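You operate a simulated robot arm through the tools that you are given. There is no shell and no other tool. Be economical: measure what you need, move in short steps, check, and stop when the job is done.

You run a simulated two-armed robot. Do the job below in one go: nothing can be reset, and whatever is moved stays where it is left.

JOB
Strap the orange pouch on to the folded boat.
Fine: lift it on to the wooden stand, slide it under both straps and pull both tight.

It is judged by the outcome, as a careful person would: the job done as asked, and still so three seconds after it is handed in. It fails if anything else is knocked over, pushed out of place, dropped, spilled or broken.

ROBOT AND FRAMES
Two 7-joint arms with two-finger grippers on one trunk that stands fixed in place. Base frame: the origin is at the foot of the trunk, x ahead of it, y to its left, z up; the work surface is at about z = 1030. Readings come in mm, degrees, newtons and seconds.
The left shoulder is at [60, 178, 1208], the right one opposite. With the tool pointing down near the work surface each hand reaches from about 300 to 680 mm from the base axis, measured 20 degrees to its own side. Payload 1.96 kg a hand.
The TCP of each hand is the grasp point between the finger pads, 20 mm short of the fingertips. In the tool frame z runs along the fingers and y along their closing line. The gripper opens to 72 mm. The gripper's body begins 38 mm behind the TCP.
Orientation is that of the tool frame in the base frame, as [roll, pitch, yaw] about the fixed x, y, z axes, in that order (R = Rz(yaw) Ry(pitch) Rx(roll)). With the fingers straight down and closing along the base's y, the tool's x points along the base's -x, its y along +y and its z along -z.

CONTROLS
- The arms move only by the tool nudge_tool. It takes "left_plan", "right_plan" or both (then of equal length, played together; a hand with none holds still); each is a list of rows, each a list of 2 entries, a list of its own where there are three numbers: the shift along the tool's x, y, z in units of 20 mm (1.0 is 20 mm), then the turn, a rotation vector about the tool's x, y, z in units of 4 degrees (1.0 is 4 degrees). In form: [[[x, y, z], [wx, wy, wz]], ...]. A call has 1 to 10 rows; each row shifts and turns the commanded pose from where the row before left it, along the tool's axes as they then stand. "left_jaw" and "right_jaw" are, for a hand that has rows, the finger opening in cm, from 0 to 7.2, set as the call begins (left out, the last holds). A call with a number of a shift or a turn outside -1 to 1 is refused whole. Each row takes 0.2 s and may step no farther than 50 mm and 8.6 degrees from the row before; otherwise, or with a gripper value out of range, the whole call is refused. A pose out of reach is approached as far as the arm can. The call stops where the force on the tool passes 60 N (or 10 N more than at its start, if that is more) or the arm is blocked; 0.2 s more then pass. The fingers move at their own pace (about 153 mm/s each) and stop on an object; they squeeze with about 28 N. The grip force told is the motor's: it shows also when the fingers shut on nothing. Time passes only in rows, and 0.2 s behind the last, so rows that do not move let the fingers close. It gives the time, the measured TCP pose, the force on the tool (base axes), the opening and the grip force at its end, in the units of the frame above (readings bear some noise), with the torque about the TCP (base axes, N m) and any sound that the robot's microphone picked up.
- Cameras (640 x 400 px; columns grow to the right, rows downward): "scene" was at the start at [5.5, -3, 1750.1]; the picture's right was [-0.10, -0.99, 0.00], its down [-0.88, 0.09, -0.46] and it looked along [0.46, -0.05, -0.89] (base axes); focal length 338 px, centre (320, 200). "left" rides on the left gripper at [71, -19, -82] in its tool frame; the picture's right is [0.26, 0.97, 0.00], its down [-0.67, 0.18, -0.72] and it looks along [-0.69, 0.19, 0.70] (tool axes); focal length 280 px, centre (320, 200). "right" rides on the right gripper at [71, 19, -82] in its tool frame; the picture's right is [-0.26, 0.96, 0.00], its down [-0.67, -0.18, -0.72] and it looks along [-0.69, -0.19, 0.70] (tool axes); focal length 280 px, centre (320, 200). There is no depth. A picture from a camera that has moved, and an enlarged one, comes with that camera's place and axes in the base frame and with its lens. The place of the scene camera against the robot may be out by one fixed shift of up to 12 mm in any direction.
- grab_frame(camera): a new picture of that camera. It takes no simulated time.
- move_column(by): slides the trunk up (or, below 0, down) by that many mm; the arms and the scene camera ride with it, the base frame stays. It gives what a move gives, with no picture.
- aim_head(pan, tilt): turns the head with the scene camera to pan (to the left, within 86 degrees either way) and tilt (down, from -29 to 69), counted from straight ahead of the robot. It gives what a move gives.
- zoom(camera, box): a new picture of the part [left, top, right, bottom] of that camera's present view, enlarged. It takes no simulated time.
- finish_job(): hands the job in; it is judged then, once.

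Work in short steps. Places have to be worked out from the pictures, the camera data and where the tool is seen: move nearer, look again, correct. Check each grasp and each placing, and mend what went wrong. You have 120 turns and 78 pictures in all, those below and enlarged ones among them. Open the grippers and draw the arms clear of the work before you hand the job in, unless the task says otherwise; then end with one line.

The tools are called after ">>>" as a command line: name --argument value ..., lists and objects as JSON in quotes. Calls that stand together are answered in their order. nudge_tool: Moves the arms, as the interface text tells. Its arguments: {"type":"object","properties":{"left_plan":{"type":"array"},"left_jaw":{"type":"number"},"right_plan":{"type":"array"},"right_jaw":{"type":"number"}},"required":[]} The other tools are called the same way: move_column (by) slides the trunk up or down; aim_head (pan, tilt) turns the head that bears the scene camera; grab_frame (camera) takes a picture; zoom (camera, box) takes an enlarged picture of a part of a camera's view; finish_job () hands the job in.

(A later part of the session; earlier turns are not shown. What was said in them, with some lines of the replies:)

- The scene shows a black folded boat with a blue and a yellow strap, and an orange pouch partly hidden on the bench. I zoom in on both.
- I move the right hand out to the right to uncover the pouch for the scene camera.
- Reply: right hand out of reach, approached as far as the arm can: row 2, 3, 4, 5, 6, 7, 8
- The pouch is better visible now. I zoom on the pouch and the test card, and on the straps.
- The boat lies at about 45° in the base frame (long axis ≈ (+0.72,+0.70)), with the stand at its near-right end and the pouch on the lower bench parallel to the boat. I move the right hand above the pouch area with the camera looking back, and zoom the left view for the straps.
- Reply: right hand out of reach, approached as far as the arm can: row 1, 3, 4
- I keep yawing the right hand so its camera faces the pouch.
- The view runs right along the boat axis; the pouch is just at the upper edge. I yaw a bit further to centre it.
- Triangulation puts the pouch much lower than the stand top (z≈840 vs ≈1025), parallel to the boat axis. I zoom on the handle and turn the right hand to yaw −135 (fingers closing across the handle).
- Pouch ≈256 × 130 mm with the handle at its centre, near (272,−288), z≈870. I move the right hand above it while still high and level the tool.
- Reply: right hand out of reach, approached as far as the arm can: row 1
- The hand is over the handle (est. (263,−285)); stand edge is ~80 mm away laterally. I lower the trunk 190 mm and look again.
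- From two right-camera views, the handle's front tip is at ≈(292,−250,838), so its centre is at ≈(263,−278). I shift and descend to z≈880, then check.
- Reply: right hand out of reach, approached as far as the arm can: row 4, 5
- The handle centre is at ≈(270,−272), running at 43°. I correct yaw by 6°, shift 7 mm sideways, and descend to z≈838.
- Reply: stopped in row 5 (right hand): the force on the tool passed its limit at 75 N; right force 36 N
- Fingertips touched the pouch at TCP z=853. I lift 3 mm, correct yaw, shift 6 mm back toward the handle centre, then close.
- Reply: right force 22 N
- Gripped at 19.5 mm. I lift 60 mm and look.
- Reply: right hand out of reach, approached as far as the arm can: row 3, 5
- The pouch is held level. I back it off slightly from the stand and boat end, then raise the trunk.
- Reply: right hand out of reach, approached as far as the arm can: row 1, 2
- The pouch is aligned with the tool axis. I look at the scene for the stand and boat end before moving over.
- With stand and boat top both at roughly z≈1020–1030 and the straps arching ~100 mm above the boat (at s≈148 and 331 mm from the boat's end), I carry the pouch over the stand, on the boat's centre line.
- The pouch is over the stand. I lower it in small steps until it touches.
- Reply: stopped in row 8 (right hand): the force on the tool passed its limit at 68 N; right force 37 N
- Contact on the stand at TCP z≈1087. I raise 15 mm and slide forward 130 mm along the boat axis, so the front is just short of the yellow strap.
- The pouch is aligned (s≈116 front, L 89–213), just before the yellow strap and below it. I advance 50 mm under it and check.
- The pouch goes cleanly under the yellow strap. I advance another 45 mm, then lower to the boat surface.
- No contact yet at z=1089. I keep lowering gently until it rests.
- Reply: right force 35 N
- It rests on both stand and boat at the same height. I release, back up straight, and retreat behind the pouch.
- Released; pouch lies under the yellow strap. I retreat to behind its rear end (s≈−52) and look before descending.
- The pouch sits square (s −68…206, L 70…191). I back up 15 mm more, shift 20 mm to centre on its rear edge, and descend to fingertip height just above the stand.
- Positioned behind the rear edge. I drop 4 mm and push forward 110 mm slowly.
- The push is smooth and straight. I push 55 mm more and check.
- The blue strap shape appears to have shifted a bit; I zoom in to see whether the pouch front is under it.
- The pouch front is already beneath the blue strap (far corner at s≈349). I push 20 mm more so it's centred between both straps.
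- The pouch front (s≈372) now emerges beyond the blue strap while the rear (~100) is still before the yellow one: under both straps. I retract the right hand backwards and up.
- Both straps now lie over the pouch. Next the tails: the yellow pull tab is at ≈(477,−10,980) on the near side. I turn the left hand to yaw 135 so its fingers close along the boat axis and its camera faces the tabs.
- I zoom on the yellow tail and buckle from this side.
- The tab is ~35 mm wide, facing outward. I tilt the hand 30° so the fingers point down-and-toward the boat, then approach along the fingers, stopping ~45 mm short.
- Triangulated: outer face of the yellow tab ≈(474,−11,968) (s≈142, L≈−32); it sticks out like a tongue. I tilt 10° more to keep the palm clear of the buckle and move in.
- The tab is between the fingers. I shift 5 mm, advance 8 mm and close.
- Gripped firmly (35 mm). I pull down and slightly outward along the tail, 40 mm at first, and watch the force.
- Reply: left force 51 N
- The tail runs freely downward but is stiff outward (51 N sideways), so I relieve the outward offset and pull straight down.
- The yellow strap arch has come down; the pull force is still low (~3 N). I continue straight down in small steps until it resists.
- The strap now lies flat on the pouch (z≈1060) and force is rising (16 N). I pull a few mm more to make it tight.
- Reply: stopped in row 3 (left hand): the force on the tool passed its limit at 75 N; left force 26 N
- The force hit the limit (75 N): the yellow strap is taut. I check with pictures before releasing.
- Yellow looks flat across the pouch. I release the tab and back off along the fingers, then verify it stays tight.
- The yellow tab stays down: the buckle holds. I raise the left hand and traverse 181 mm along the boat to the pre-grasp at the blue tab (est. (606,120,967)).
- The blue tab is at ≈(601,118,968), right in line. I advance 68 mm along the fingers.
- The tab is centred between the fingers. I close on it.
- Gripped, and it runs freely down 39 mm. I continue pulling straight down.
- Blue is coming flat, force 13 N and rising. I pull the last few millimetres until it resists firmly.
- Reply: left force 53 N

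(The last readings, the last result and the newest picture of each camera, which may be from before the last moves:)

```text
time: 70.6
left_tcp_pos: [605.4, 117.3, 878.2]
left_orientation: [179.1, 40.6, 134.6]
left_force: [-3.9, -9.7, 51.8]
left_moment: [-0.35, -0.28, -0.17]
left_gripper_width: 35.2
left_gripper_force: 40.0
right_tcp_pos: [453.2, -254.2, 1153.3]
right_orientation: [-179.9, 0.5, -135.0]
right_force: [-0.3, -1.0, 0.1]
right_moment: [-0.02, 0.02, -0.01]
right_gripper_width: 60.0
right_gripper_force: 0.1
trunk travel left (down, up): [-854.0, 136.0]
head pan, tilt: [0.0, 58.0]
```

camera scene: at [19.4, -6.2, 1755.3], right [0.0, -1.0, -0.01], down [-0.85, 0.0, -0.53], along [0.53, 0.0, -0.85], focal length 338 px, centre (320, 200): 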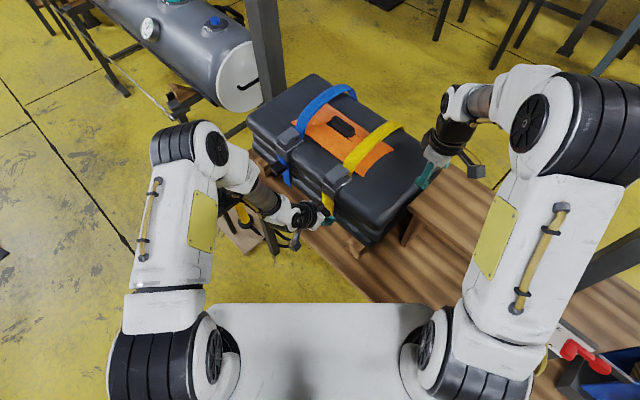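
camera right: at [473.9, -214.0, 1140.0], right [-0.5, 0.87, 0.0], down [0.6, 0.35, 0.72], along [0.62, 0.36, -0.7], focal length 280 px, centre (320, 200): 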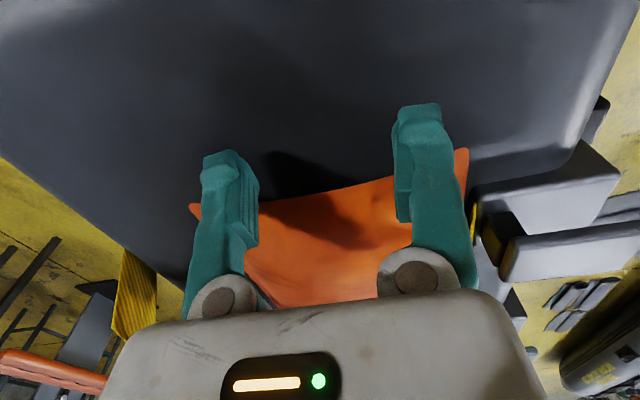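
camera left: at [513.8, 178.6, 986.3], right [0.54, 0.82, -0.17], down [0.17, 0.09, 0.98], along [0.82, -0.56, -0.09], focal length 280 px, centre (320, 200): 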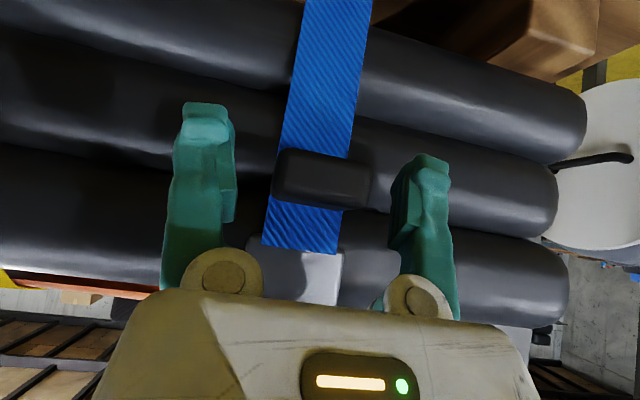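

The pull is at 52 N: taut. I release the blue tab, back off along the fingers, and look.

>>> nudge_tool --left_plan '[[[0, 0, 0], [0, 0, 0]], [[0, 0, 0], [0, 0, 0]], [[0, 0, -0.5], [0, 0, 0]], [[0, 0, -1], [0, 0, 0]], [[0, 0, -1], [0, 0, 0]], [[0, 0, -1], [0, 0, 0]], [[0, 0, -1], [0, 0, 0]]]' --left_jaw 7

>>> grab_frame --camera "left"

>>> zoom --camera "scene" --box '[230, 60, 450, 230]'

```text
time: 72.2
left_tcp_pos: [563.5, 158.4, 940.9]
left_orientation: [179.9, 40.1, 135.0]
left_force: [0.3, 0.8, 0.6]
left_moment: [-0.03, -0.01, -0.01]
left_gripper_width: 70.0
left_gripper_force: 0.1
right_tcp_pos: [459.7, -251.9, 1150.1]
right_orientation: [-180.0, 0.2, -135.0]
right_force: [-0.2, 0.5, 0.2]
right_moment: [0.02, -0.02, 0.0]
right_gripper_width: 59.9
right_gripper_force: 0.1
trunk travel left (down, up): [-854.0, 136.0]
head pan, tilt: [0.0, 58.0]
```

```text
16 pictures are left
camera left: at [475.3, 218.3, 958.7], right [0.54, 0.82, -0.17], down [0.17, 0.09, 0.98], along [0.82, -0.56, -0.09], focal length 280 px, centre (320, 200)
```

left: 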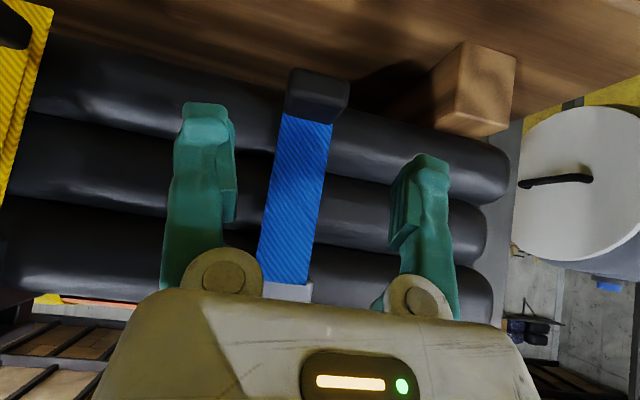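

```text
2.35 times, centred on (340, 145) of scene
camera zoom: at [10.1, 3.5, 1755.3], right [0.0, -1.0, 0.0], down [-0.85, 0.0, -0.53], along [0.53, 0.0, -0.85], focal length 795 px, centre (273, 329)
```

zoom: 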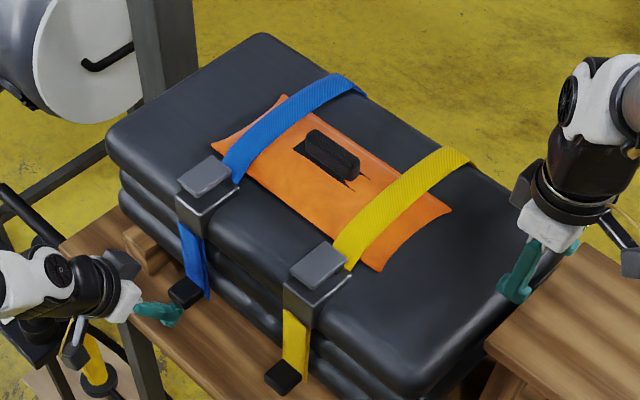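

Both straps lie flat across the pouch and the tabs stay down. I draw both arms clear.

>>> nudge_tool --left_plan '[[[0, -0.5, -1], [0, 0, 0]], [[0, -0.5, -1], [0, 0, 0]], [[0, -0.5, -1], [0, 0, 0]], [[0, -0.5, -1], [0, 0, 0]], [[0, -0.5, -1], [0, 0, 0]], [[0, -0.5, -1], [0, 0, 0]]]' --right_plan '[[[0.8, 0, -0.6], [0, 0, 0]], [[0.8, 0, -0.6], [0, 0, 0]], [[0.8, 0, -0.6], [0, 0, 0]], [[0.8, 0, -0.3], [0, 0, 0]], [[0.8, 0, 0], [0, 0, 0]], [[0.8, 0, 0], [0, 0, 0]]]' --right_jaw 7

>>> grab_frame --camera "scene"

>>> zoom --camera "scene" --box '[240, 60, 430, 230]'

```text
time: 73.6
left_tcp_pos: [467.5, 171.7, 1033.7]
left_orientation: [179.7, 40.2, 134.7]
left_force: [-0.3, 0.7, -0.5]
left_moment: [0.01, -0.02, 0.01]
left_gripper_width: 70.2
left_gripper_force: 0.0
right_tcp_pos: [390.1, -321.1, 1190.3]
right_orientation: [-179.9, 0.2, -135.0]
right_force: [0.2, -0.3, 0.1]
right_moment: [0.01, -0.01, 0.01]
right_gripper_width: 70.0
right_gripper_force: 0.0
trunk travel left (down, up): [-854.0, 136.0]
head pan, tilt: [0.0, 58.0]
```

```text
14 pictures are left
camera scene: at [9.3, 3.0, 1755.4], right [0.0, -1.0, 0.0], down [-0.85, 0.0, -0.53], along [0.53, 0.0, -0.85], focal length 338 px, centre (320, 200)
```

scene: 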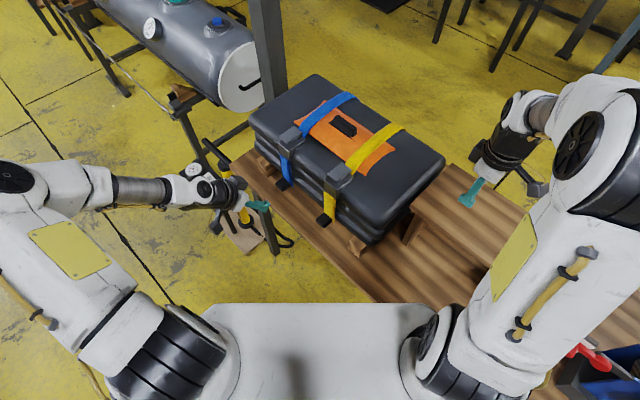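

```text
2.35 times, centred on (335, 145) of scene
camera zoom: at [9.3, 3.0, 1755.4], right [0.0, -1.0, 0.0], down [-0.85, 0.0, -0.53], along [0.53, 0.0, -0.85], focal length 795 px, centre (285, 329)
```

zoom: 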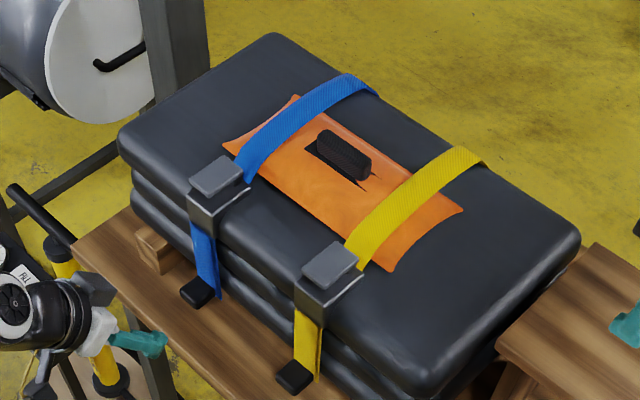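

The pouch is under both taut straps, the boat looks unmoved, and both grippers are open and clear of the work. I hand the job in.

>>> finish_job

```text
The job is handed in.
```

The orange pouch is strapped on to the folded boat: it lies under both straps, and the yellow and blue straps are pulled tight and held after I let go.
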